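You operate a simulated robot arm through the tools that you are given. There is no shell and no other tool. Be economical: measure what you need, move in short steps, check, and stop when the job is done.

You are at the controls of a simulated two-armed robot. One attempt, no reset.

Task
On the vanity counter, fold the blue napkin in half and then in half again.
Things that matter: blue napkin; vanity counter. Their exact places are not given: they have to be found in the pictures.

The check looks at the end state, three seconds after you hand in, the way a careful person would. Anything else that was tipped, shoved, dropped, spilled or broken makes it a failure. Flat cloth is picked up by pressing the open fingertips on it (5 to 10 N) and closing them slowly along it; thin cloth reads only 2 to 8 mm in the jaws.

Robot
Two 6-joint arms with two-finger grippers on one trunk, on a base that drives. Base frame: it is fixed to the floor where the robot stands at the start and does not move with it; the origin is under the middle of the robot, x ahead of it, y to its left, z up; the surface under the hand at the start is at about z = 0.9. Readings come in m, rad, newtons and seconds.
The left shoulder is at the start at [0.03, 0.178, 0.988], the right one opposite. With the tool pointing down near the work surface each hand reaches from about 0.1 to 0.84 m from the robot's upright axis, wherever it stands, measured 20 degrees to its own side. Places, roughly: blue napkin [0.6, 0.1, 0.9]; vanity counter [0.7, -0.1, 0.9]. Payload 2.54 kg a hand.
The TCP of each hand is the grasp point between the finger pads, 0.03 m short of the fingertips. In the tool frame z runs along the fingers and y along their closing line. Largest opening 0.116 m; the body of the gripper starts 0.095 m behind the TCP.
Orientation is told as [roll, pitch, yaw] about the base's x, y, z axes, in that order, counted from this pose: with the fingers straight down and closing along the base's y, the tool's x points along the base's -x, its y along +y and its z along -z.

Tools
- The arms move only by the tool servo_tool. It takes "left_rows", "right_rows" or both (then of equal length, played together; a hand with none holds still); each is a list of rows, each an object (a shift or turn left out is 0, a gripper value left out holds the last) with "hand": the opening, from 0 (shut) to 1 (fully open); "xyz": the shift along the tool's x, y, z in m, a list of three; "turn": the turn, a rotation vector about the tool's x, y, z in rad, a list of three. In form: [{"hand": hand, "xyz": [x, y, z], "turn": [ax, ay, az]}, ...]. A call has 1 to 10 rows; each row is the pose to reach, as a shift and turn from the pose commanded when the call began, along the tool's axes at that moment. A row lasts 0.2 s, in which the tool goes at most 0.05 m and 0.15 rad; a call with a longer step from one row to the next is refused whole, and so is a gripper value outside its range. A pose out of reach is approached as far as the arm can. The call stops where the force on the tool passes 40 N (or 10 N more than at its start, if that is more) or the arm is blocked; 0.2 s more then pass. The fingers move at their own pace (about 0.153 m/s each) and stop on an object; they squeeze with about 43 N. The grip force told is the motor's: it shows also when the fingers shut on nothing. Time passes only in rows, and 0.2 s behind the last, so rows that repeat a pose let the fingers close. The reply holds the time, the measured pose of the TCP, the force on the tool along the base axes, the opening and the grip force, in the units named above and with some noise, with the torque about the TCP (base axes, N m) and any sound that the robot's microphone picked up, and new pictures: "pictures" is both (left out), scene, wrist or none (wrist: the cameras of the hands that moved).
- Cameras (640 x 400 px; columns grow to the right, rows downward): "scene" is now at [0.0396, -0.0085, 1.7025]; the picture's right is [-0.09, -1.00, 0.00], its down [-0.83, 0.08, -0.55] and it looks along [0.54, -0.05, -0.84] (base axes); focal length 295 px, centre (320, 200). "left" rides on the left gripper at [0.069, 0.015, -0.122] in its tool frame; the picture's right is [-0.21, 0.98, 0.00], its down [-0.83, -0.18, -0.53] and it looks along [-0.52, -0.11, 0.85] (tool axes); focal length 251 px, centre (320, 200). "right" rides on the right gripper at [0.069, -0.015, -0.122] in its tool frame; the picture's right is [0.21, 0.98, 0.00], its down [-0.83, 0.18, -0.53] and it looks along [-0.52, 0.11, 0.85] (tool axes); focal length 251 px, centre (320, 200).
- raise_lower(by): slides the trunk up (or, below 0, down) by that many m; the arms and the scene camera ride with it, the base frame stays. It gives what a move gives, with no picture.
- roll_base(legs): drives the robot by 1 to 6 legs, each [ahead, left, turn to the left] in m, m and rad, along the robot's own axes; the way and the turn of a leg run together, so that a leg with both is an arc; at most 1.5 m and 3.142 rad a leg. The arms and the cameras ride along, it lands a little off, and it stops where it bumps. It gives what a move gives, and a new picture of the scene camera.
- head_to(pan, tilt): turns the head with the scene camera to pan (to the left, within 2.496 rad either way) and tilt (down, from -0.506 to 1.204), counted from straight ahead of the robot. It gives what a move gives, and a new picture of the scene camera.
- probe_pixels(camera, pixels): there is no depth. For up to 12 entries [column, row, z] of the newest picture of that camera ("zoom" is the newest enlarged one), the place [x, y] in the base frame at which the ray of that pixel passes the height z, good to about 0.002 m. The clock stands still meanwhile.
- close_up(camera, box): a new picture of the part [left, top, right, bottom] of that camera's present view, enlarged. The clock stands still meanwhile.
- close_job(): hands the job in; it is judged then, once.

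Keep the steps short. Do not move on a guess: measure, check each grasp and each placing, and mend mistakes. In all there are 80 turns and 260 pictures (those below and enlarged ones count). Leave the grippers open and the arms clear of the work at the hand-in unless told otherwise, and finish with a single line.

The tools are called as a command line: name --argument value ..., lists and objects as JSON in quotes. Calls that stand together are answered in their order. servo_tool: Moves the arms, as the interface text tells. Its arguments: {"type":"object","properties":{"left_rows":{"type":"array"},"right_rows":{"type":"array"},"pictures":{"type":"string","enum":["both","scene","wrist","none"]}},"required":[]} The other tools are called the same way: raise_lower (by) slides the trunk up or down; roll_base (legs) drives the base; head_to (pan, tilt) turns the head that bears the scene camera; probe_pixels (camera, pixels) gives the place at which the rays of pixels pass given heights; close_up (camera, box) takes an enlarged picture of a part of a camera's view; close_job () hands the job in.

At the start:

```text
clock: 0.0
left_eef_pos: [0.4601, 0.2491, 1.0644]
left_orientation: [0.0, -0.002, -0.001]
left_ft_force: [-0.1, 0.2, -0.4]
left_ft_torque: [0.02, 0.01, 0.01]
left_grip_width: 0.1162
left_finger_force: 0.1
right_eef_pos: [0.5565, -0.2279, 1.1117]
right_orientation: [-0.001, 0.0, 0.0]
right_ft_force: [0.8, 0.5, -0.3]
right_ft_torque: [0.02, 0.01, -0.04]
right_grip_width: 0.1161
right_finger_force: 0.0
trunk travel left (down, up): [-0.2, 0.34]
robot x, y, heading: [0.0002, -0.001, 0.001]
head pan, tilt: [-0.091, 0.993]
```

scene: 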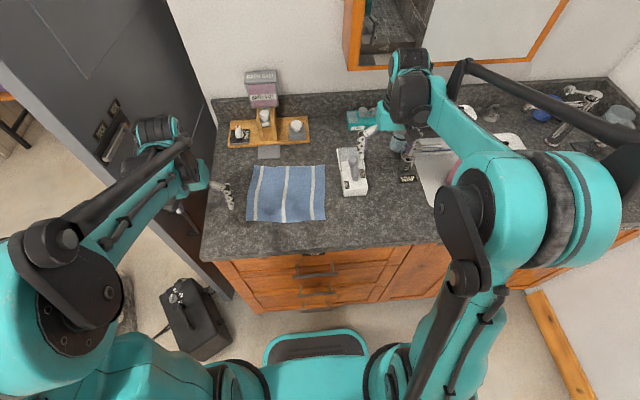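
right: 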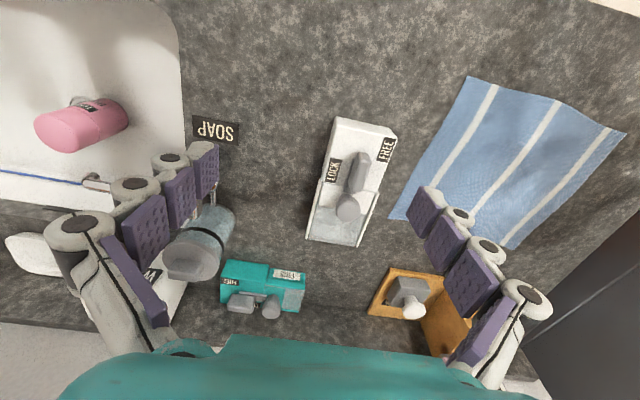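
left: 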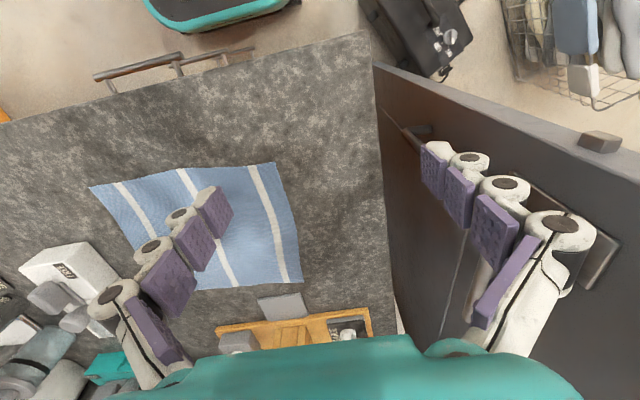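

I see the blue napkin in the scene picture around (287,193). I'll enlarge it to measure its corners.

close_up --camera "scene" --box '[200, 60, 440, 260]'

probe_pixels --camera "scene" --pixels '[[250, 166, 0.9], [324, 165, 0.9], [326, 219, 0.9], [246, 221, 0.9], [203, 260, 0.9], [212, 98, 0.9], [340, 196, 0.9], [270, 158, 0.9], [228, 208, 0.9]]'

```text
2.00 times, centred on (320, 160) of scene
```

zoom: 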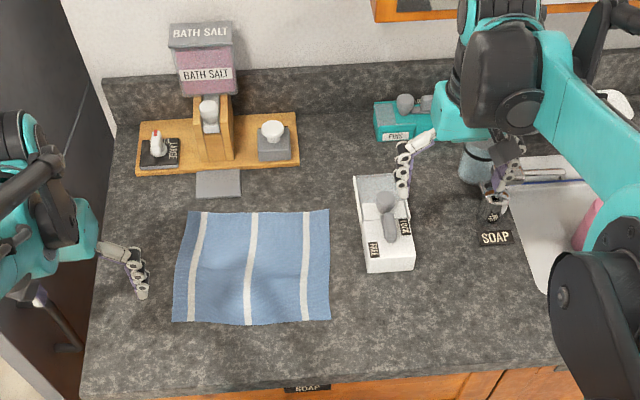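

```text
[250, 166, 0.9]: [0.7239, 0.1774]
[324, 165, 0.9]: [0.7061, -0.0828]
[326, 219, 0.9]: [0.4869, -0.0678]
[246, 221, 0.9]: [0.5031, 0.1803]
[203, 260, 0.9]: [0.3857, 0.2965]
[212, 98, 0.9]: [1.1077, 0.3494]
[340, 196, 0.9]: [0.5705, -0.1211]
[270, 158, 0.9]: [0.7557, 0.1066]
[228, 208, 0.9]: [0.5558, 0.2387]
```

Zoom is sharp; I'll measure napkin corners and neighbours in it.

probe_pixels --camera "zoom" --pixels '[[188, 211, 0.9], [329, 209, 0.9], [331, 320, 0.9], [173, 322, 0.9], [197, 197, 0.9], [240, 195, 0.9], [366, 272, 0.9], [355, 178, 0.93], [137, 174, 0.9], [252, 213, 0.9], [248, 325, 0.9], [298, 165, 0.9]]'

close_up --camera "right" --box '[300, 50, 640, 330]'

```text
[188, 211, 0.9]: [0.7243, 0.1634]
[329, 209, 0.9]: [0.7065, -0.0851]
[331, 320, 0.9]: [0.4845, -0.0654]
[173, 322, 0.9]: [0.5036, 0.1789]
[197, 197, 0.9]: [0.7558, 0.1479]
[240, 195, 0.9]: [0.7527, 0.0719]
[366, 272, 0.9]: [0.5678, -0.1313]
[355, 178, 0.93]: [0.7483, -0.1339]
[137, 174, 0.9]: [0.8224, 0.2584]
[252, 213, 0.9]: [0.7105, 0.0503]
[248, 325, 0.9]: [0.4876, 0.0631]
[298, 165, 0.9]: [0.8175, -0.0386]
```

```text
1.43 times, centred on (470, 190) of right
```

zoom: 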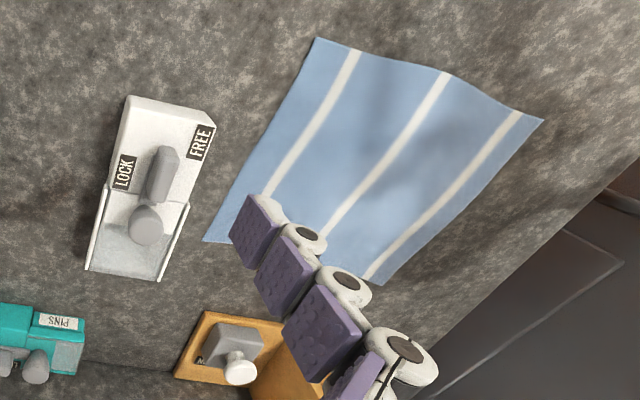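

Napkin corners at z 0.9: far-left (0.724,0.163), far-right (0.707,-0.085), near-right (0.485,-0.065), near-left (0.504,0.179). Plan: both hands grip the far edge near its corners, fold towards me; then fold left over right. First I move both hands above the grip points, high up, jaws at 0.4.

servo_tool --left_rows '[{"hand": 0.4, "xyz": [-0.04, -0.018, 0]}, {"xyz": [-0.08, -0.037, 0]}, {"xyz": [-0.12, -0.055, 0]}, {"xyz": [-0.16, -0.074, 0]}, {"xyz": [-0.2, -0.092, 0]}, {"xyz": [-0.235, -0.108, 0]}, {"xyz": [-0.25, -0.115, 0]}, {"xyz": [-0.25, -0.115, 0.03]}, {"xyz": [-0.25, -0.115, 0.06]}, {"xyz": [-0.25, -0.115, 0.074]}]' --right_rows '[{"hand": 0.4, "xyz": [-0.02, 0.025, 0]}, {"xyz": [-0.045, 0.055, 0]}, {"xyz": [-0.07, 0.085, 0]}, {"xyz": [-0.095, 0.115, 0]}, {"xyz": [-0.12, 0.148, 0]}, {"xyz": [-0.135, 0.17, 0]}, {"xyz": [-0.14, 0.174, 0.02]}, {"xyz": [-0.14, 0.174, 0.06]}, {"xyz": [-0.14, 0.174, 0.1]}, {"xyz": [-0.14, 0.174, 0.122]}]'

```text
clock: 2.2
left_eef_pos: [0.7107, 0.1337, 0.99]
left_orientation: [0.0, -0.001, 0.0]
left_ft_force: [-0.1, -0.9, -0.1]
left_ft_torque: [-0.02, 0.01, 0.0]
left_grip_width: 0.0464
left_finger_force: 0.0
right_eef_pos: [0.6963, -0.0539, 0.9881]
right_orientation: [0.0, 0.0, 0.002]
right_ft_force: [0.5, 0.1, -0.9]
right_ft_torque: [0.02, 0.04, -0.01]
right_grip_width: 0.0465
right_finger_force: 0.2
trunk travel left (down, up): [-0.2, 0.34]
robot x, y, heading: [0.0007, 0.0042, 0.002]
head pan, tilt: [-0.091, 0.993]
```

scene: 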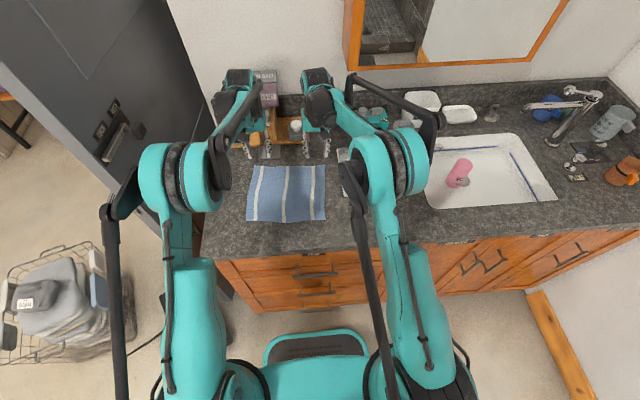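
right: 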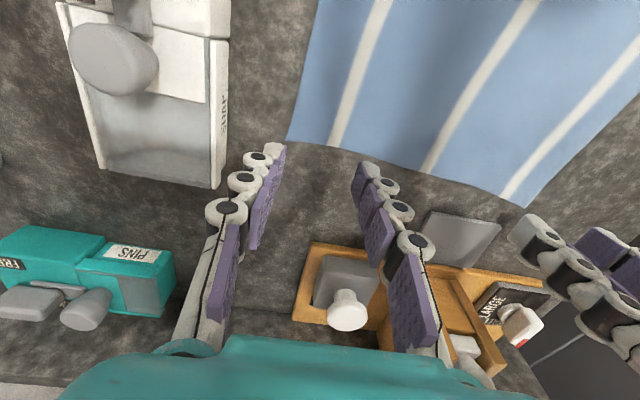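
left: 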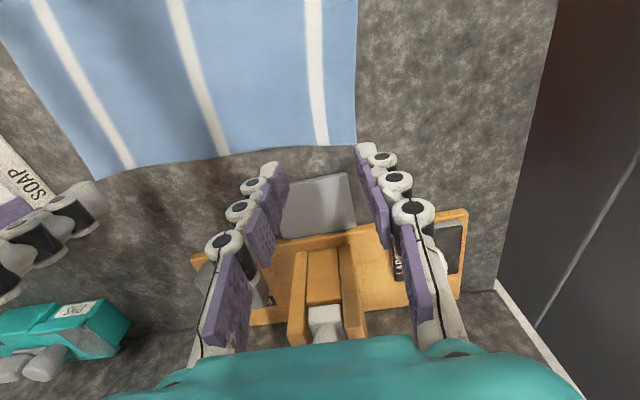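

Both hands hang above the far edge. I'll check the far corners with the wrist cameras: right (288,140), left (356,146).

probe_pixels --camera "right" --pixels '[[288, 140, 0.9], [335, 148, 0.9], [425, 172, 0.9], [522, 207, 0.9], [425, 235, 0.9]]'

probe_pixels --camera "left" --pixels '[[356, 146, 0.9], [318, 145, 0.9], [222, 155, 0.9], [98, 179, 0.9], [290, 185, 0.9], [348, 173, 0.9]]'

```text
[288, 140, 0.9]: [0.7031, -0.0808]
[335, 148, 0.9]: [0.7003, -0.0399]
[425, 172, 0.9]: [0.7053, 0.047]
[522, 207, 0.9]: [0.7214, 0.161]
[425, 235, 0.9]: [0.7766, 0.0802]
```

```text
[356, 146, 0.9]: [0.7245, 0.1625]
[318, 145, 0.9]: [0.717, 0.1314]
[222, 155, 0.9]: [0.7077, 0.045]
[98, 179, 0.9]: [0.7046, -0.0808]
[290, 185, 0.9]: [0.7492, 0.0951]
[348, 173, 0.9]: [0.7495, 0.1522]
```

Edge lies at x≈0.717 under the left hand and x≈0.701 under the right. I shift each back about 6 mm and descend to just over contact.

servo_tool --left_rows '[{"xyz": [0.006, 0, 0.02]}, {"xyz": [0.006, 0, 0.04]}, {"xyz": [0.006, 0, 0.05]}, {"xyz": [0.006, 0, 0.054]}]' --right_rows '[{"xyz": [0.008, 0, 0.02]}, {"xyz": [0.008, 0, 0.04]}, {"xyz": [0.008, 0, 0.048]}, {"xyz": [0.008, 0, 0.052]}]' --pictures "wrist"

```text
clock: 3.2
left_eef_pos: [0.7053, 0.1345, 0.935]
left_orientation: [0.0, 0.001, -0.001]
left_ft_force: [0.9, -0.2, 0.3]
left_ft_torque: [-0.01, -0.02, -0.01]
left_grip_width: 0.0463
left_finger_force: 0.2
right_eef_pos: [0.6894, -0.0543, 0.9376]
right_orientation: [0.0, 0.001, 0.0]
right_ft_force: [0.0, 0.3, -0.2]
right_ft_torque: [0.04, 0.01, -0.01]
right_grip_width: 0.0466
right_finger_force: 0.1
trunk travel left (down, up): [-0.2, 0.34]
robot x, y, heading: [0.0009, 0.0005, 0.005]
head pan, tilt: [-0.091, 0.993]
```

right: 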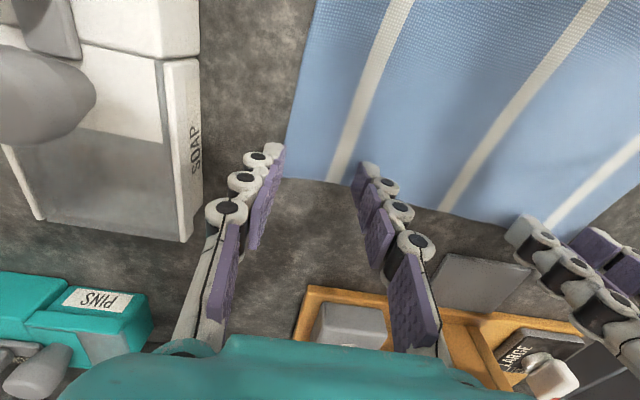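
left: 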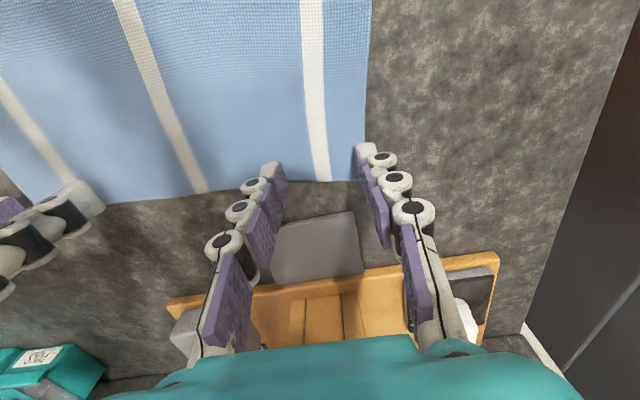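

The outer fingers stand right at the cloth's side edges, so I narrow jaws to 0.3 and shift both 6 mm inward, then press down in small steps.

servo_tool --left_rows '[{"hand": 0.3, "xyz": [0, -0.006, 0]}, {"xyz": [0, -0.006, 0.002]}, {"xyz": [0, -0.006, 0.004]}, {"xyz": [0, -0.006, 0.006]}]' --right_rows '[{"hand": 0.3, "xyz": [0, 0.006, 0.001]}, {"xyz": [0, 0.006, 0.004]}, {"xyz": [0, 0.006, 0.006]}, {"xyz": [0, 0.006, 0.008]}]' --pictures "none"

```text
clock: 4.2
left_eef_pos: [0.7047, 0.1284, 0.9303]
left_orientation: [0.001, -0.002, 0.0]
left_ft_force: [2.0, 1.3, 11.8]
left_ft_torque: [0.1, -0.03, 0.03]
left_grip_width: 0.0349
left_finger_force: 0.6
right_eef_pos: [0.6871, -0.0472, 0.932]
right_orientation: [0.0, 0.0, -0.002]
right_ft_force: [0.6, -0.5, 0.0]
right_ft_torque: [0.0, 0.0, 0.04]
right_grip_width: 0.0351
right_finger_force: 0.0
trunk travel left (down, up): [-0.2, 0.34]
robot x, y, heading: [0.0017, -0.0026, 0.001]
head pan, tilt: [-0.091, 0.993]
```

Left touches at z 0.930 with 11.8 N (slightly much); right has no contact yet. I ease the left by 0.5 mm and press the right a bit more.

servo_tool --left_rows '[{"xyz": [0, 0, -0.0005]}, {"xyz": [0, 0, -0.0008]}, {"xyz": [0, 0, -0.0008]}]' --right_rows '[{"xyz": [0, 0, 0.001]}, {"xyz": [0, 0, 0.002]}, {"xyz": [0, 0, 0.0025]}]' --pictures "none"

```text
clock: 5.0
left_eef_pos: [0.7024, 0.1288, 0.932]
left_orientation: [0.0, -0.001, -0.001]
left_ft_force: [0.1, -1.1, 0.8]
left_ft_torque: [0.01, -0.02, -0.01]
left_grip_width: 0.0346
left_finger_force: 0.0
right_eef_pos: [0.6876, -0.0481, 0.931]
right_orientation: [-0.001, -0.001, 0.001]
right_ft_force: [-0.2, 0.0, 29.2]
right_ft_torque: [0.0, 0.02, 0.0]
right_grip_width: 0.0356
right_finger_force: 7.9
trunk travel left (down, up): [-0.2, 0.34]
robot x, y, heading: [0.001, 0.0015, -0.005]
head pan, tilt: [-0.091, 0.993]
```

Contact is stiff (~15 N/mm). Trim: left down 0.5 mm, right up 1.4 mm.

servo_tool --left_rows '[{"xyz": [0, 0, 0.0003]}, {"xyz": [0, 0, 0.0005]}]' --right_rows '[{"xyz": [0, 0, -0.001]}, {"xyz": [0, 0, -0.0014]}]' --pictures "none"

```text
clock: 5.6
left_eef_pos: [0.7033, 0.1273, 0.9312]
left_orientation: [-0.001, -0.001, 0.0]
left_ft_force: [-0.6, 1.8, 6.4]
left_ft_torque: [0.06, -0.01, -0.02]
left_grip_width: 0.0351
left_finger_force: 0.5
right_eef_pos: [0.6871, -0.0489, 0.9292]
right_orientation: [0.0, 0.001, 0.0]
right_ft_force: [-0.7, 1.1, 4.2]
right_ft_torque: [-0.02, 0.01, 0.0]
right_grip_width: 0.0355
right_finger_force: 0.1
trunk travel left (down, up): [-0.2, 0.34]
robot x, y, heading: [0.0027, -0.0018, -0.002]
head pan, tilt: [-0.091, 0.993]
```

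Left 6.4 N, right 4.2 N. I add 0.2 mm on the right and close both slowly.

servo_tool --left_rows '[{"hand": 0.27}, {"hand": 0.24}, {"hand": 0.2}, {"hand": 0.16}, {"hand": 0.12}, {"hand": 0.08}, {"hand": 0.04}, {"hand": 0}, {"hand": 0}]' --right_rows '[{"hand": 0.27, "xyz": [0, 0, 0.0002]}, {"hand": 0.24, "xyz": [0, 0, 0.0002]}, {"hand": 0.2, "xyz": [0, 0, 0.0002]}, {"hand": 0.16, "xyz": [0, 0, 0.0002]}, {"hand": 0.12, "xyz": [0, 0, 0.0002]}, {"hand": 0.08, "xyz": [0, 0, 0.0002]}, {"hand": 0.04, "xyz": [0, 0, 0.0002]}, {"hand": 0, "xyz": [0, 0, 0.0002]}, {"hand": 0, "xyz": [0, 0, 0.0002]}]'

```text
clock: 7.6
left_eef_pos: [0.705, 0.126, 0.9299]
left_orientation: [0.0, -0.001, -0.001]
left_ft_force: [-0.6, 0.2, 0.2]
left_ft_torque: [-0.04, -0.03, 0.04]
left_grip_width: 0.0001
left_finger_force: 28.6
right_eef_pos: [0.6879, -0.0487, 0.9283]
right_orientation: [-0.002, 0.0, 0.001]
right_ft_force: [-0.6, -0.7, 6.1]
right_ft_torque: [-0.03, 0.03, -0.05]
right_grip_width: 0.0
right_finger_force: 28.9
trunk travel left (down, up): [-0.2, 0.34]
robot x, y, heading: [-0.0016, -0.0026, -0.005]
head pan, tilt: [-0.091, 0.993]
```

scene: 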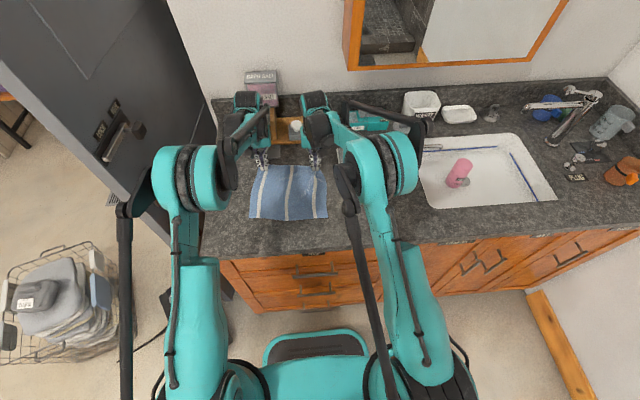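
right: 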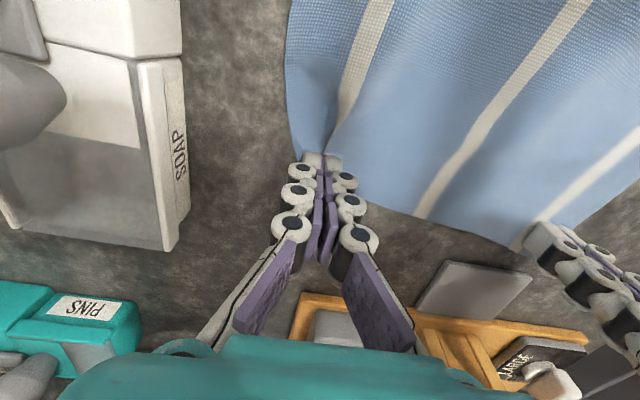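
left: 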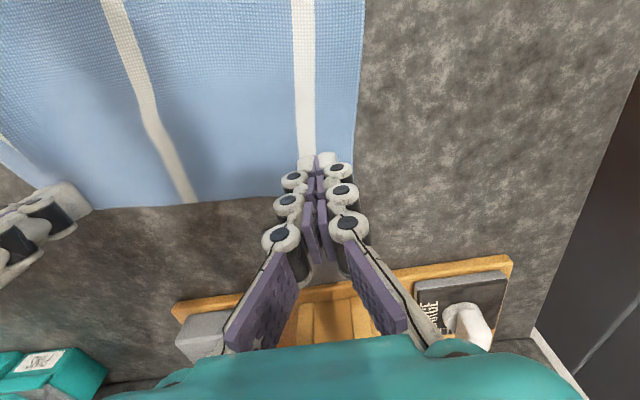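

Both widths read 0, so likely the pads slipped over the cloth. A lift of 2 cm will tell.

servo_tool --left_rows '[{"xyz": [0, 0, -0.01]}, {"xyz": [0, 0, -0.025]}]' --right_rows '[{"xyz": [0, 0, -0.01]}, {"xyz": [0, 0, -0.025]}]' --pictures "wrist"

```text
clock: 8.2
left_eef_pos: [0.7033, 0.1275, 0.9558]
left_orientation: [0.001, -0.001, 0.0]
left_ft_force: [-0.1, -0.1, 0.6]
left_ft_torque: [0.0, 0.0, 0.03]
left_grip_width: 0.0001
left_finger_force: 28.8
right_eef_pos: [0.6896, -0.0489, 0.9553]
right_orientation: [0.0, 0.001, 0.001]
right_ft_force: [0.4, -0.7, 0.3]
right_ft_torque: [0.01, -0.01, 0.0]
right_grip_width: 0.0
right_finger_force: 28.8
trunk travel left (down, up): [-0.2, 0.34]
robot x, y, heading: [-0.0017, 0.0018, -0.003]
head pan, tilt: [-0.091, 0.993]
```

right: 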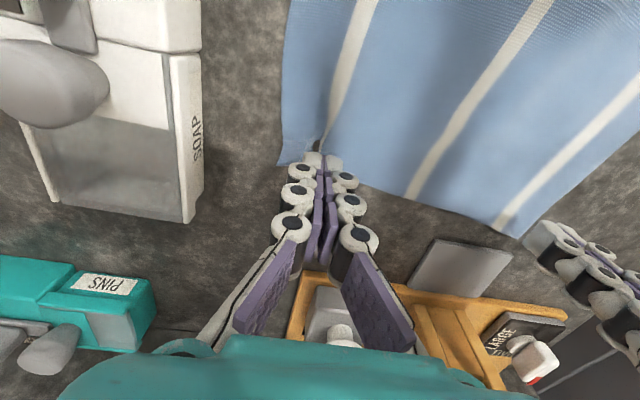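
left: 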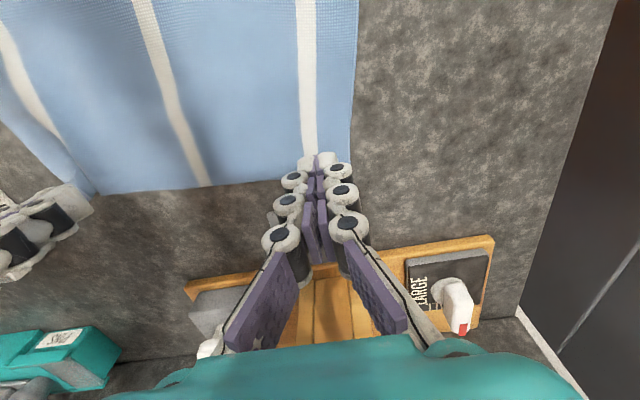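

close_up --camera "right" --box '[220, 90, 420, 215]'

close_up --camera "left" --box '[220, 90, 420, 215]'

```text
3.20 times, centred on (320, 152) of right
```

zoom: 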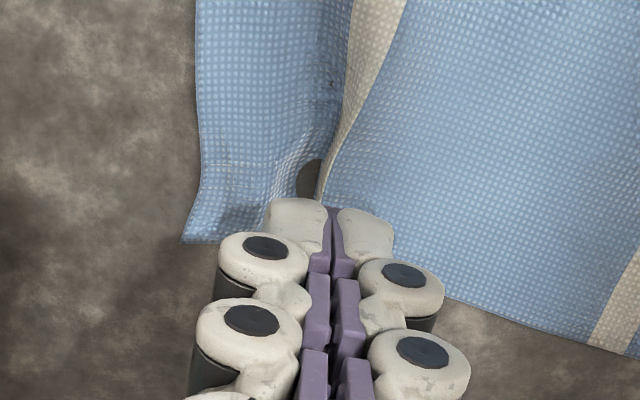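

```text
3.20 times, centred on (320, 152) of left
```

zoom: 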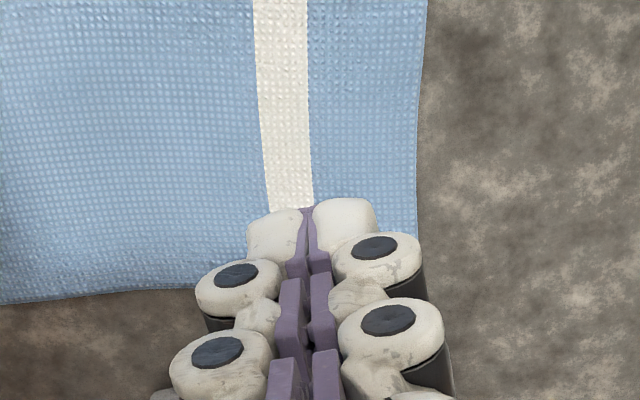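

The right shows a ridge leading into the tips; the left slipped. I lift the right 4 cm further to see whether it holds anything.

servo_tool --right_rows '[{"xyz": [0, 0, -0.02]}, {"xyz": [0, 0, -0.04]}]' --pictures "wrist"

```text
clock: 8.8
left_eef_pos: [0.7034, 0.1269, 0.9559]
left_orientation: [0.001, 0.001, 0.0]
left_ft_force: [-0.7, 0.8, 0.2]
left_ft_torque: [0.0, 0.0, 0.0]
left_grip_width: 0.0
left_finger_force: 29.0
right_eef_pos: [0.6889, -0.0478, 0.9952]
right_orientation: [0.0, 0.002, 0.001]
right_ft_force: [0.9, 0.1, 0.5]
right_ft_torque: [-0.04, -0.02, 0.01]
right_grip_width: 0.0
right_finger_force: 28.9
trunk travel left (down, up): [-0.2, 0.34]
robot x, y, heading: [0.0005, 0.0017, 0.003]
head pan, tilt: [-0.091, 0.993]
```

right: 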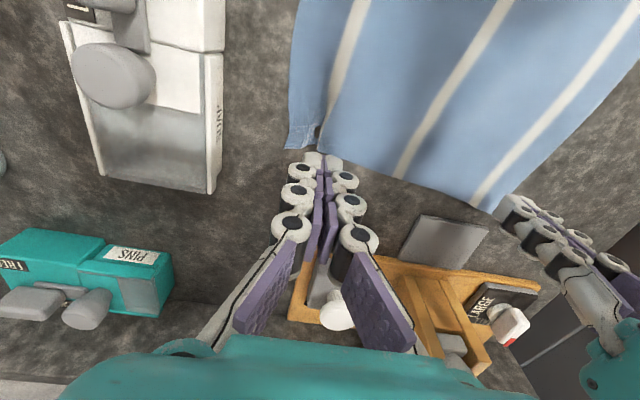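

Nothing held: the left lost contact while closing. I reopen to 0.3, go 4 mm deeper inside the edge with the right, and press again.

servo_tool --left_rows '[{"hand": 0.3, "xyz": [0.002, 0, 0]}, {"xyz": [0.002, 0, 0]}, {"xyz": [0.002, 0, 0.015]}, {"xyz": [0.002, 0, 0.0235]}, {"xyz": [0.002, 0, 0.025]}, {"xyz": [0.002, 0, 0.0252]}]' --right_rows '[{"hand": 0.3, "xyz": [0.004, 0, 0.02]}, {"xyz": [0.004, 0, 0.04]}, {"xyz": [0.004, 0, 0.056]}, {"xyz": [0.004, 0, 0.063]}, {"xyz": [0.004, 0, 0.065]}, {"xyz": [0.004, 0, 0.0652]}]' --pictures "wrist"

```text
clock: 10.2
left_eef_pos: [0.7014, 0.1265, 0.9311]
left_orientation: [0.0, -0.002, 0.001]
left_ft_force: [-0.3, -0.5, 0.2]
left_ft_torque: [0.01, 0.01, -0.01]
left_grip_width: 0.0347
left_finger_force: 0.0
right_eef_pos: [0.6822, -0.0493, 0.9307]
right_orientation: [-0.002, 0.0, 0.001]
right_ft_force: [2.3, -0.3, 21.2]
right_ft_torque: [0.02, -0.06, 0.01]
right_grip_width: 0.0362
right_finger_force: 1.1
trunk travel left (down, up): [-0.2, 0.34]
robot x, y, heading: [0.0022, 0.0023, 0.004]
head pan, tilt: [-0.091, 0.993]
```

right: 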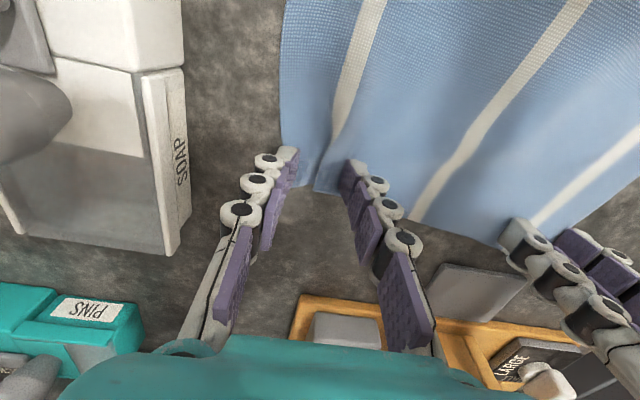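
left: 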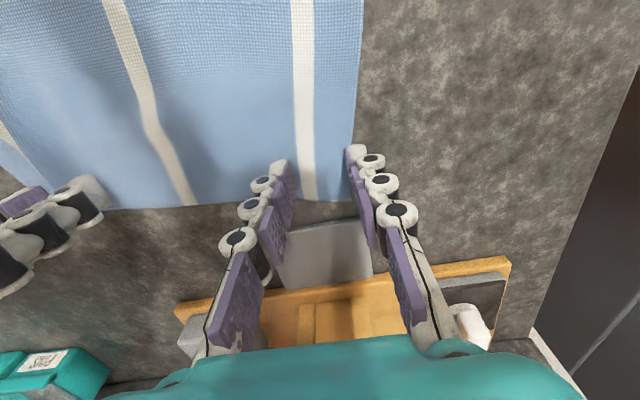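

Right has 21 N, left 0; both outer fingers are still barely on the cloth's side edges. I lift slightly, shift both 8 mm inward, and come down to a light touch.

servo_tool --left_rows '[{"xyz": [0.001, 0, -0.006]}, {"xyz": [0.001, -0.009, -0.006]}, {"xyz": [0.001, -0.009, -0.001]}, {"xyz": [0.001, -0.009, 0.0003]}, {"xyz": [0.001, -0.009, 0.0005]}]' --right_rows '[{"xyz": [0, 0, -0.006]}, {"xyz": [0, 0.009, -0.006]}, {"xyz": [0, 0.009, -0.002]}, {"xyz": [0, 0.009, -0.001]}, {"xyz": [0, 0.009, -0.001]}]' --pictures "none"

```text
clock: 11.4
left_eef_pos: [0.7003, 0.1184, 0.932]
left_orientation: [0.001, -0.003, 0.0]
left_ft_force: [2.4, 0.1, 14.6]
left_ft_torque: [-0.03, -0.14, 0.01]
left_grip_width: 0.0354
left_finger_force: 0.0
right_eef_pos: [0.6842, -0.0395, 0.931]
right_orientation: [0.0, -0.002, 0.0]
right_ft_force: [1.0, -0.5, 2.0]
right_ft_torque: [-0.03, 0.0, 0.01]
right_grip_width: 0.0349
right_finger_force: 0.2
trunk travel left (down, up): [-0.2, 0.34]
robot x, y, heading: [0.0033, 0.0037, 0.004]
head pan, tilt: [-0.091, 0.993]
```

Left 14.6 N, right 2.0 N: trim left up 0.3 mm, right down 0.4 mm, and start closing only part-way to watch the force.

servo_tool --left_rows '[{"xyz": [0, 0, -0.0003]}, {"xyz": [0, 0, -0.0003]}, {"hand": 0.28, "xyz": [0, 0, -0.0003]}, {"hand": 0.26, "xyz": [0, 0, -0.0003]}, {"hand": 0.24, "xyz": [0, 0, -0.0003]}]' --right_rows '[{"xyz": [0, 0, 0.0004]}, {"xyz": [0, 0, 0.0004]}, {"hand": 0.28, "xyz": [0, 0, 0.0004]}, {"hand": 0.26, "xyz": [0, 0, 0.0004]}, {"hand": 0.24, "xyz": [0, 0, 0.0004]}]' --pictures "none"

```text
clock: 12.6
left_eef_pos: [0.7008, 0.119, 0.9302]
left_orientation: [-0.001, -0.003, 0.0]
left_ft_force: [0.2, -0.4, 5.1]
left_ft_torque: [0.0, 0.0, -0.04]
left_grip_width: 0.0274
left_finger_force: 0.0
right_eef_pos: [0.6826, -0.0387, 0.9309]
right_orientation: [0.003, -0.004, 0.0]
right_ft_force: [-0.5, -0.4, 11.9]
right_ft_torque: [0.0, -0.01, -0.02]
right_grip_width: 0.028
right_finger_force: 0.1
trunk travel left (down, up): [-0.2, 0.34]
robot x, y, heading: [0.0009, -0.0004, 0.0]
head pan, tilt: [-0.091, 0.993]
```

Left 5.1 N, right 11.9 N. Left +0.2 mm, right −0.1 mm, and continue closing slowly half way.

servo_tool --left_rows '[{"hand": 0.22, "xyz": [0, 0, 0.0002]}, {"hand": 0.2, "xyz": [0, 0, 0.0002]}, {"hand": 0.18, "xyz": [0, 0, 0.0002]}, {"hand": 0.16, "xyz": [0, 0, 0.0002]}, {"hand": 0.14, "xyz": [0, 0, 0.0002]}, {"hand": 0.12, "xyz": [0, 0, 0.0002]}]' --right_rows '[{"hand": 0.22, "xyz": [0, 0, -0.0001]}, {"hand": 0.2, "xyz": [0, 0, -0.0001]}, {"hand": 0.18, "xyz": [0, 0, -0.0001]}, {"hand": 0.16, "xyz": [0, 0, -0.0001]}, {"hand": 0.14, "xyz": [0, 0, -0.0001]}, {"hand": 0.12, "xyz": [0, 0, -0.0001]}]' --pictures "wrist"

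```text
clock: 14.0
left_eef_pos: [0.702, 0.1176, 0.9291]
left_orientation: [0.0, -0.003, 0.001]
left_ft_force: [-1.0, -0.3, 3.1]
left_ft_torque: [0.0, -0.01, -0.04]
left_grip_width: 0.0129
left_finger_force: 0.0
right_eef_pos: [0.6846, -0.0381, 0.9297]
right_orientation: [0.001, -0.001, 0.0]
right_ft_force: [0.0, 0.3, 5.4]
right_ft_torque: [-0.01, -0.04, 0.01]
right_grip_width: 0.0127
right_finger_force: 0.1
trunk travel left (down, up): [-0.2, 0.34]
robot x, y, heading: [-0.0, 0.0028, -0.002]
head pan, tilt: [-0.091, 0.993]
```

right: 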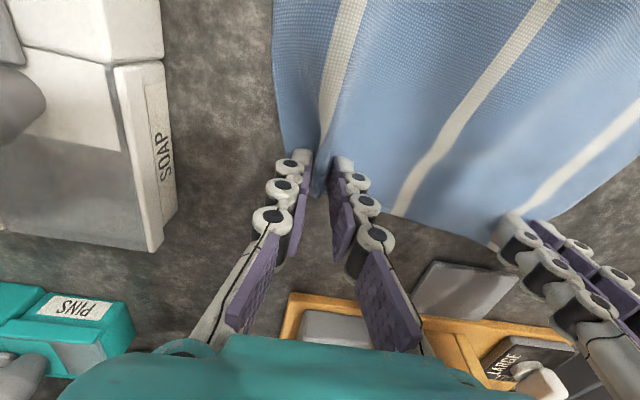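
left: 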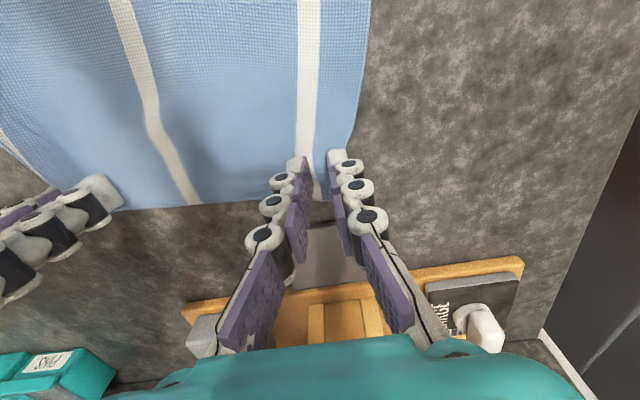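

The right is bunching, the left pulls the corner in. Force falls as the jaws close, so I add 0.4 mm left, 0.2 mm right and close fully.

servo_tool --left_rows '[{"xyz": [0, 0, 0.0004]}, {"hand": 0.1, "xyz": [0, 0, 0.0004]}, {"hand": 0.08, "xyz": [0, 0, 0.0004]}, {"hand": 0.06, "xyz": [0, 0, 0.0005]}, {"hand": 0.04, "xyz": [0, 0, 0.0005]}, {"hand": 0.02, "xyz": [0, 0, 0.0006]}, {"hand": 0, "xyz": [0, 0, 0.0006]}, {"hand": 0, "xyz": [0, 0, 0.0006]}]' --right_rows '[{"xyz": [0, 0, 0.0002]}, {"hand": 0.1, "xyz": [0, 0, 0.0002]}, {"hand": 0.08, "xyz": [0, 0, 0.0002]}, {"hand": 0.06, "xyz": [0, 0, 0.0003]}, {"hand": 0.04, "xyz": [0, 0, 0.0003]}, {"hand": 0.02, "xyz": [0, 0, 0.0004]}, {"hand": 0, "xyz": [0, 0, 0.0004]}, {"hand": 0, "xyz": [0, 0, 0.0004]}]' --pictures "wrist"

```text
clock: 15.8
left_eef_pos: [0.701, 0.1186, 0.9285]
left_orientation: [0.001, 0.001, 0.0]
left_ft_force: [-0.5, -0.1, 0.1]
left_ft_torque: [-0.01, 0.01, -0.01]
left_grip_width: 0.0
left_finger_force: 28.9
right_eef_pos: [0.6856, -0.0382, 0.9299]
right_orientation: [0.001, 0.001, 0.0]
right_ft_force: [-0.4, 1.0, 4.7]
right_ft_torque: [0.06, -0.1, -0.01]
right_grip_width: 0.0
right_finger_force: 24.8
trunk travel left (down, up): [-0.2, 0.34]
robot x, y, heading: [-0.0051, 0.0024, -0.0]
head pan, tilt: [-0.091, 0.993]
```

right: 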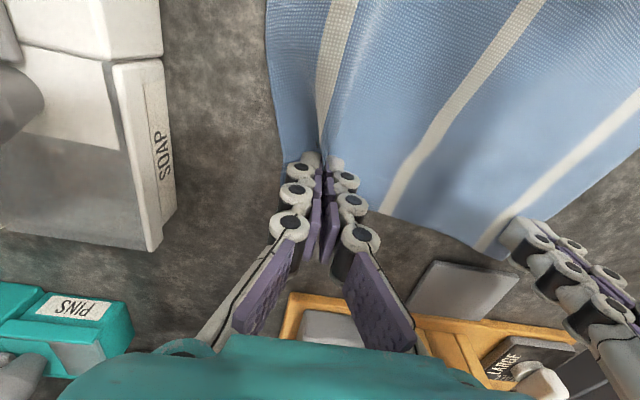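
left: 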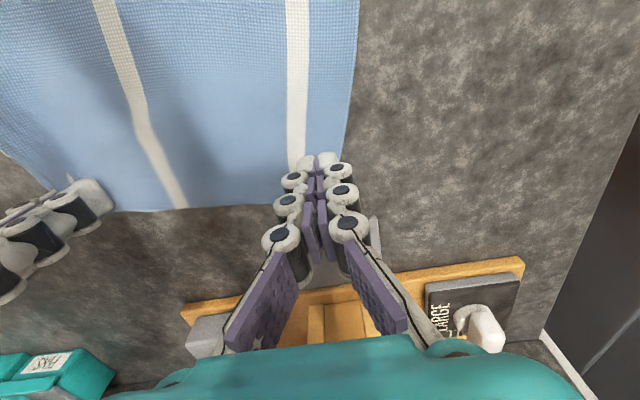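

Left lost contact as it closed (tips retract about 2 mm). I test the right by lifting 3 cm, while the left lifts 6 mm and reopens.

servo_tool --left_rows '[{"xyz": [0, 0, -0.006]}, {"hand": 0.3, "xyz": [0, 0, -0.006]}, {"xyz": [0, 0, -0.006]}]' --right_rows '[{"xyz": [0, 0, -0.01]}, {"xyz": [0, 0, -0.02]}, {"xyz": [0, 0, -0.03]}]' --pictures "wrist"

```text
clock: 16.6
left_eef_pos: [0.7006, 0.1196, 0.9346]
left_orientation: [-0.001, 0.0, 0.001]
left_ft_force: [0.3, 0.1, -0.1]
left_ft_torque: [0.01, -0.01, 0.0]
left_grip_width: 0.0347
left_finger_force: 0.1
right_eef_pos: [0.6858, -0.0398, 0.9593]
right_orientation: [-0.001, 0.001, 0.0]
right_ft_force: [-1.2, -2.2, 5.3]
right_ft_torque: [-0.15, -0.11, -0.01]
right_grip_width: 0.0
right_finger_force: 25.8
trunk travel left (down, up): [-0.2, 0.34]
robot x, y, heading: [0.0006, 0.0006, -0.001]
head pan, tilt: [-0.091, 0.993]
```

right: 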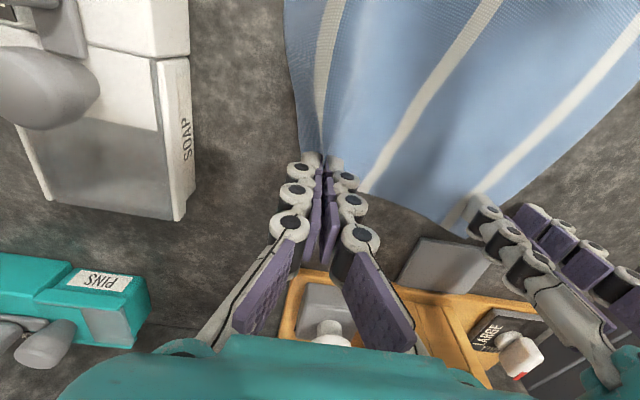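
left: 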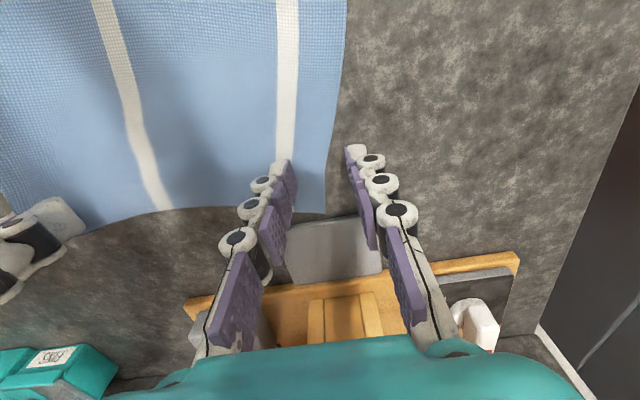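

The right hand really holds cloth now (5 N, lifted). I'll measure where the left corner now lies: left image (326,214).

probe_pixels --camera "left" --pixels '[[326, 214, 0.9], [337, 140, 0.9], [298, 209, 0.9], [347, 0, 0.9]]'

close_up --camera "scene" --box '[220, 120, 380, 240]'

```text
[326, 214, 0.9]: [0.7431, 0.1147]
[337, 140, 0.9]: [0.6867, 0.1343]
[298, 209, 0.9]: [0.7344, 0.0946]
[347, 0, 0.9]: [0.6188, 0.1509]
```

```text
3.33 times, centred on (300, 180) of scene
```

zoom: 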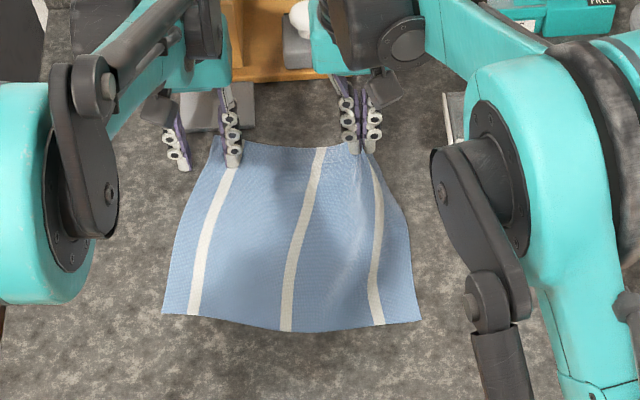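

The far-left corner is at about (0.74,0.115). I lower the right (still gripping) 2.2 cm and nudge it back 1 cm to −y, then look again with the left raised.

servo_tool --left_rows '[{"hand": 0.22, "xyz": [0, 0, -0.01]}, {"xyz": [0, 0, -0.01]}, {"xyz": [0, 0, -0.01]}]' --right_rows '[{"xyz": [0, -0.004, 0.01]}, {"xyz": [0, -0.01, 0.02]}, {"xyz": [0, -0.012, 0.024]}]' --pictures "wrist"

probe_pixels --camera "left" --pixels '[[326, 200, 0.9], [300, 200, 0.9], [320, 160, 0.9]]'

```text
clock: 17.4
left_eef_pos: [0.7015, 0.1195, 0.9445]
left_orientation: [-0.001, -0.001, 0.002]
left_ft_force: [0.2, -0.1, 0.0]
left_ft_torque: [-0.01, 0.0, 0.02]
left_grip_width: 0.0254
left_finger_force: 0.1
right_eef_pos: [0.6828, -0.0514, 0.9355]
right_orientation: [0.0, 0.001, 0.001]
right_ft_force: [0.2, 1.1, 0.6]
right_ft_torque: [-0.12, 0.11, 0.02]
right_grip_width: 0.0042
right_finger_force: 40.5
trunk travel left (down, up): [-0.2, 0.34]
robot x, y, heading: [0.0023, 0.0002, -0.006]
head pan, tilt: [-0.091, 0.993]
```

right: 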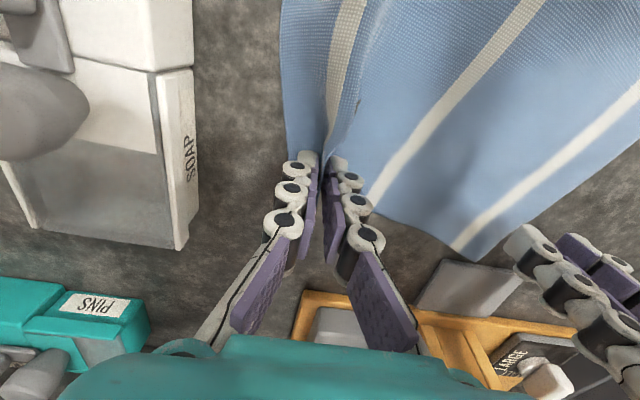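
left: 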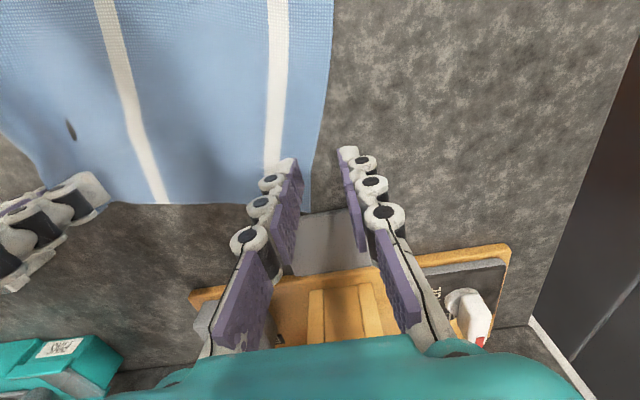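

```text
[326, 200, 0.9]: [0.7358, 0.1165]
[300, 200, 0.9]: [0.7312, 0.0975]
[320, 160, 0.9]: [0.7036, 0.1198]
```

The right grip is now solid (4.2 mm, 40 N). The left corner lies near (0.74,0.103). I move the left hand to about (0.714,0.086) and lower to just above contact.

servo_tool --left_rows '[{"xyz": [-0.012, -0.02, 0]}, {"xyz": [-0.012, -0.033, 0.004]}, {"xyz": [-0.012, -0.033, 0.01]}, {"xyz": [-0.012, -0.033, 0.013]}, {"xyz": [-0.012, -0.033, 0.014]}]' --pictures "wrist"

```text
clock: 18.6
left_eef_pos: [0.713, 0.0843, 0.9319]
left_orientation: [0.0, 0.001, 0.0]
left_ft_force: [0.0, -0.2, 0.5]
left_ft_torque: [0.02, 0.02, -0.02]
left_grip_width: 0.0254
left_finger_force: 0.0
right_eef_pos: [0.6831, -0.0512, 0.9356]
right_orientation: [0.0, 0.0, 0.001]
right_ft_force: [0.1, 0.6, -0.9]
right_ft_torque: [0.01, 0.0, 0.0]
right_grip_width: 0.0057
right_finger_force: 31.1
trunk travel left (down, up): [-0.2, 0.34]
robot x, y, heading: [-0.0026, -0.0017, 0.0]
head pan, tilt: [-0.091, 0.993]
```

left: 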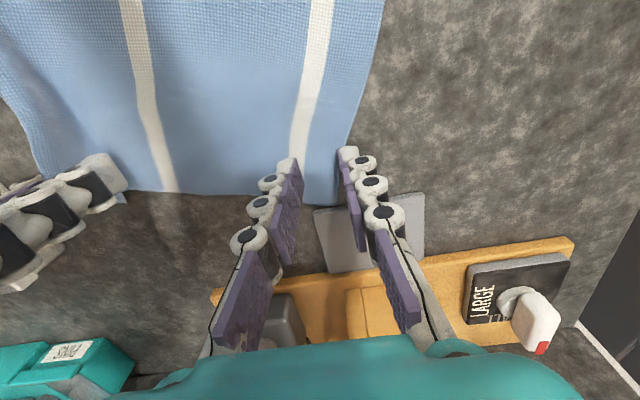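

The outer tip (348,150) is at the side edge; I pull back 8 mm and 4 mm inward, then press.

servo_tool --left_rows '[{"xyz": [0.008, -0.004, 0]}, {"xyz": [0.008, -0.004, 0.001]}, {"xyz": [0.008, -0.004, 0.002]}, {"xyz": [0.008, -0.004, 0.0025]}]' --pictures "none"

```text
clock: 19.6
left_eef_pos: [0.7033, 0.0807, 0.9299]
left_orientation: [0.0, -0.003, 0.002]
left_ft_force: [0.5, -1.9, 21.7]
left_ft_torque: [-0.24, 0.04, 0.02]
left_grip_width: 0.0239
left_finger_force: 6.6
right_eef_pos: [0.6826, -0.0522, 0.9366]
right_orientation: [-0.001, -0.002, 0.0]
right_ft_force: [-0.4, -0.4, -1.7]
right_ft_torque: [0.02, -0.01, -0.02]
right_grip_width: 0.0022
right_finger_force: 28.0
trunk travel left (down, up): [-0.2, 0.34]
robot x, y, heading: [0.0016, 0.0018, 0.003]
head pan, tilt: [-0.091, 0.993]
```

21.7 N is too much; I ease 0.7 mm and close part-way.

servo_tool --left_rows '[{"xyz": [0, 0, -0.0007]}, {"xyz": [0, 0, -0.0007]}, {"hand": 0.2, "xyz": [0, 0, -0.0007]}, {"hand": 0.18, "xyz": [0, 0, -0.0006]}, {"hand": 0.16, "xyz": [0, 0, -0.0005]}, {"hand": 0.14, "xyz": [0, 0, -0.0004]}]' --pictures "none"

```text
clock: 21.0
left_eef_pos: [0.7045, 0.0813, 0.9306]
left_orientation: [0.002, -0.003, 0.0]
left_ft_force: [-2.7, -2.6, 15.3]
left_ft_torque: [-0.24, 0.11, -0.07]
left_grip_width: 0.0159
left_finger_force: 0.0
right_eef_pos: [0.6834, -0.0518, 0.9366]
right_orientation: [0.0, -0.001, 0.0]
right_ft_force: [0.3, 2.6, -1.2]
right_ft_torque: [0.15, 0.0, 0.01]
right_grip_width: 0.0047
right_finger_force: 30.7
trunk travel left (down, up): [-0.2, 0.34]
robot x, y, heading: [-0.003, -0.0019, -0.0]
head pan, tilt: [-0.091, 0.993]
```

15 N, dragging the cloth well. Ease 0.2 mm and keep closing.

servo_tool --left_rows '[{"hand": 0.13, "xyz": [0, 0, -0.0002]}, {"hand": 0.11, "xyz": [0, 0, -0.0002]}, {"hand": 0.09, "xyz": [0, 0, -0.0001]}, {"hand": 0.07, "xyz": [0, 0, 0]}, {"hand": 0.05, "xyz": [0, 0, 0.0001]}, {"hand": 0.03, "xyz": [0, 0, 0.0002]}, {"hand": 0.01, "xyz": [0, 0, 0.0003]}, {"hand": 0, "xyz": [0, 0, 0.0003]}, {"hand": 0, "xyz": [0, 0, 0.0003]}]' --pictures "wrist"

```text
clock: 23.0
left_eef_pos: [0.7053, 0.0805, 0.9289]
left_orientation: [0.0, 0.001, 0.0]
left_ft_force: [-0.3, 0.3, 0.0]
left_ft_torque: [-0.04, 0.01, -0.01]
left_grip_width: 0.0
left_finger_force: 28.4
right_eef_pos: [0.6849, -0.0521, 0.9364]
right_orientation: [-0.001, 0.001, 0.0]
right_ft_force: [-0.2, 0.8, -1.5]
right_ft_torque: [0.01, 0.02, 0.01]
right_grip_width: 0.0036
right_finger_force: 31.1
trunk travel left (down, up): [-0.2, 0.34]
robot x, y, heading: [0.0038, 0.0029, -0.001]
head pan, tilt: [-0.091, 0.993]
```

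left: 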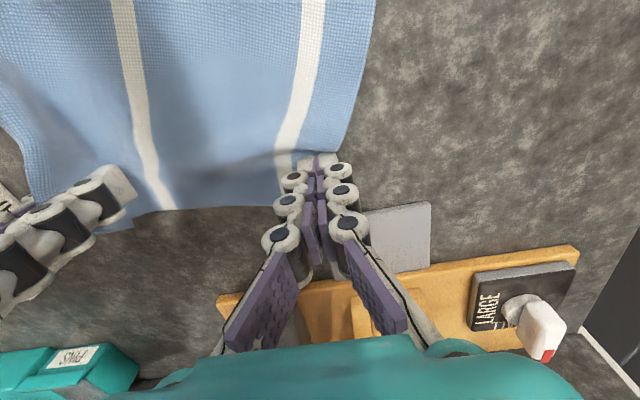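

The left slipped again because its outer finger sat on the side edge and cloth is slack between hands. I'll pin the cloth with the left closed fist and pull the right hand 2.5 cm to −y to take up the slack.

servo_tool --left_rows '[{"xyz": [0, 0, 0.001]}, {"xyz": [0, 0, 0.0015]}, {"xyz": [0, 0, 0.0018]}, {"xyz": [0, 0, 0.0018]}, {"xyz": [0, 0, 0.0018]}, {"xyz": [0, 0, 0.0018]}]' --right_rows '[{}, {}, {"xyz": [0, -0.006, 0]}, {"xyz": [0, -0.012, 0]}, {"xyz": [0, -0.018, 0]}, {"xyz": [0, -0.025, 0]}]'

```text
clock: 24.4
left_eef_pos: [0.7056, 0.0824, 0.9273]
left_orientation: [0.002, -0.001, 0.001]
left_ft_force: [-1.6, 2.3, 4.5]
left_ft_torque: [0.04, 0.05, 0.02]
left_grip_width: 0.0
left_finger_force: 28.7
right_eef_pos: [0.6831, -0.0782, 0.9363]
right_orientation: [-0.003, 0.001, -0.001]
right_ft_force: [0.5, 0.4, -3.1]
right_ft_torque: [-0.06, 0.03, 0.0]
right_grip_width: 0.005
right_finger_force: 39.2
trunk travel left (down, up): [-0.2, 0.34]
robot x, y, heading: [0.0014, 0.0005, -0.005]
head pan, tilt: [-0.091, 0.993]
```

scene: 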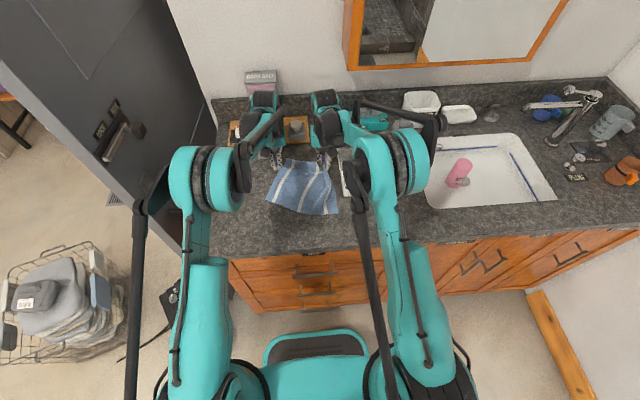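
right: 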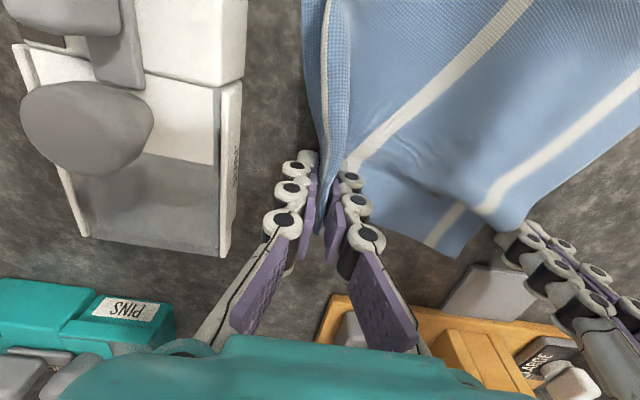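
left: 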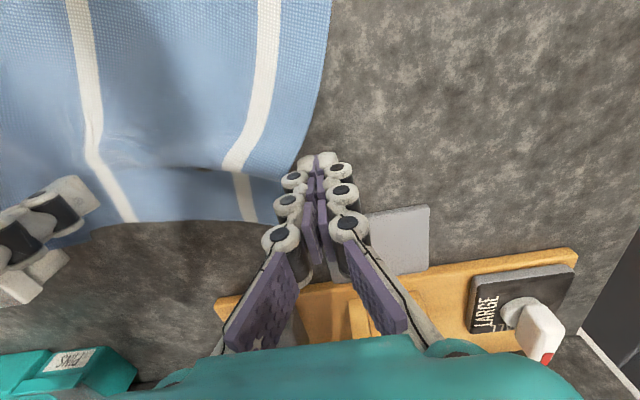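

The cloth slid under the fist, but the right hand still holds it well. I'll measure where the far-left corner and edges are now.

probe_pixels --camera "right" --pixels '[[455, 257, 0.9], [425, 244, 0.9], [370, 205, 0.9], [510, 215, 0.9]]'

close_up --camera "scene" --box '[230, 130, 370, 230]'

```text
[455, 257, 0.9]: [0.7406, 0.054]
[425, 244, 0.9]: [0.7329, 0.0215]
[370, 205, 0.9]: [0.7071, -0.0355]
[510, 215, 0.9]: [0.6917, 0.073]
```

```text
4.00 times, centred on (300, 180) of scene
```

zoom: 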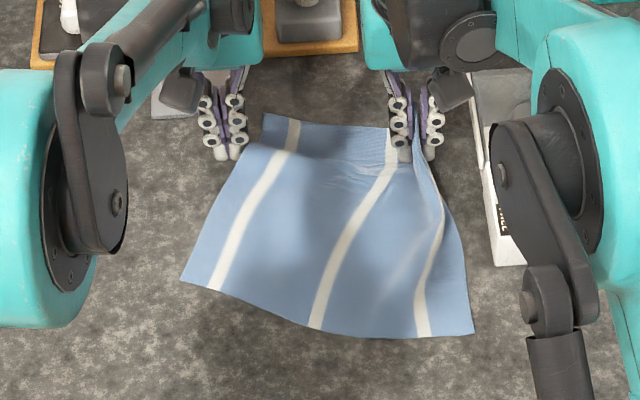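

I change plan: fold corner by corner, with one hand at a time near the cloth (more room for a good pinch). First the near corners' places: zoom (181,282) and (473,333).

probe_pixels --camera "zoom" --pixels '[[181, 282, 0.9], [473, 333, 0.9], [264, 115, 0.9], [240, 150, 0.9], [467, 280, 0.9], [418, 140, 0.91], [490, 270, 0.9]]'

```text
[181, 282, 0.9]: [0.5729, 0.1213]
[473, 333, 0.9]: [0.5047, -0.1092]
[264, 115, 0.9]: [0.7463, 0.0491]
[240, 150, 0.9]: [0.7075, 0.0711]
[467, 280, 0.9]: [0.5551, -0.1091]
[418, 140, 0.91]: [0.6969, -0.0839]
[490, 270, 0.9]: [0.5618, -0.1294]
```

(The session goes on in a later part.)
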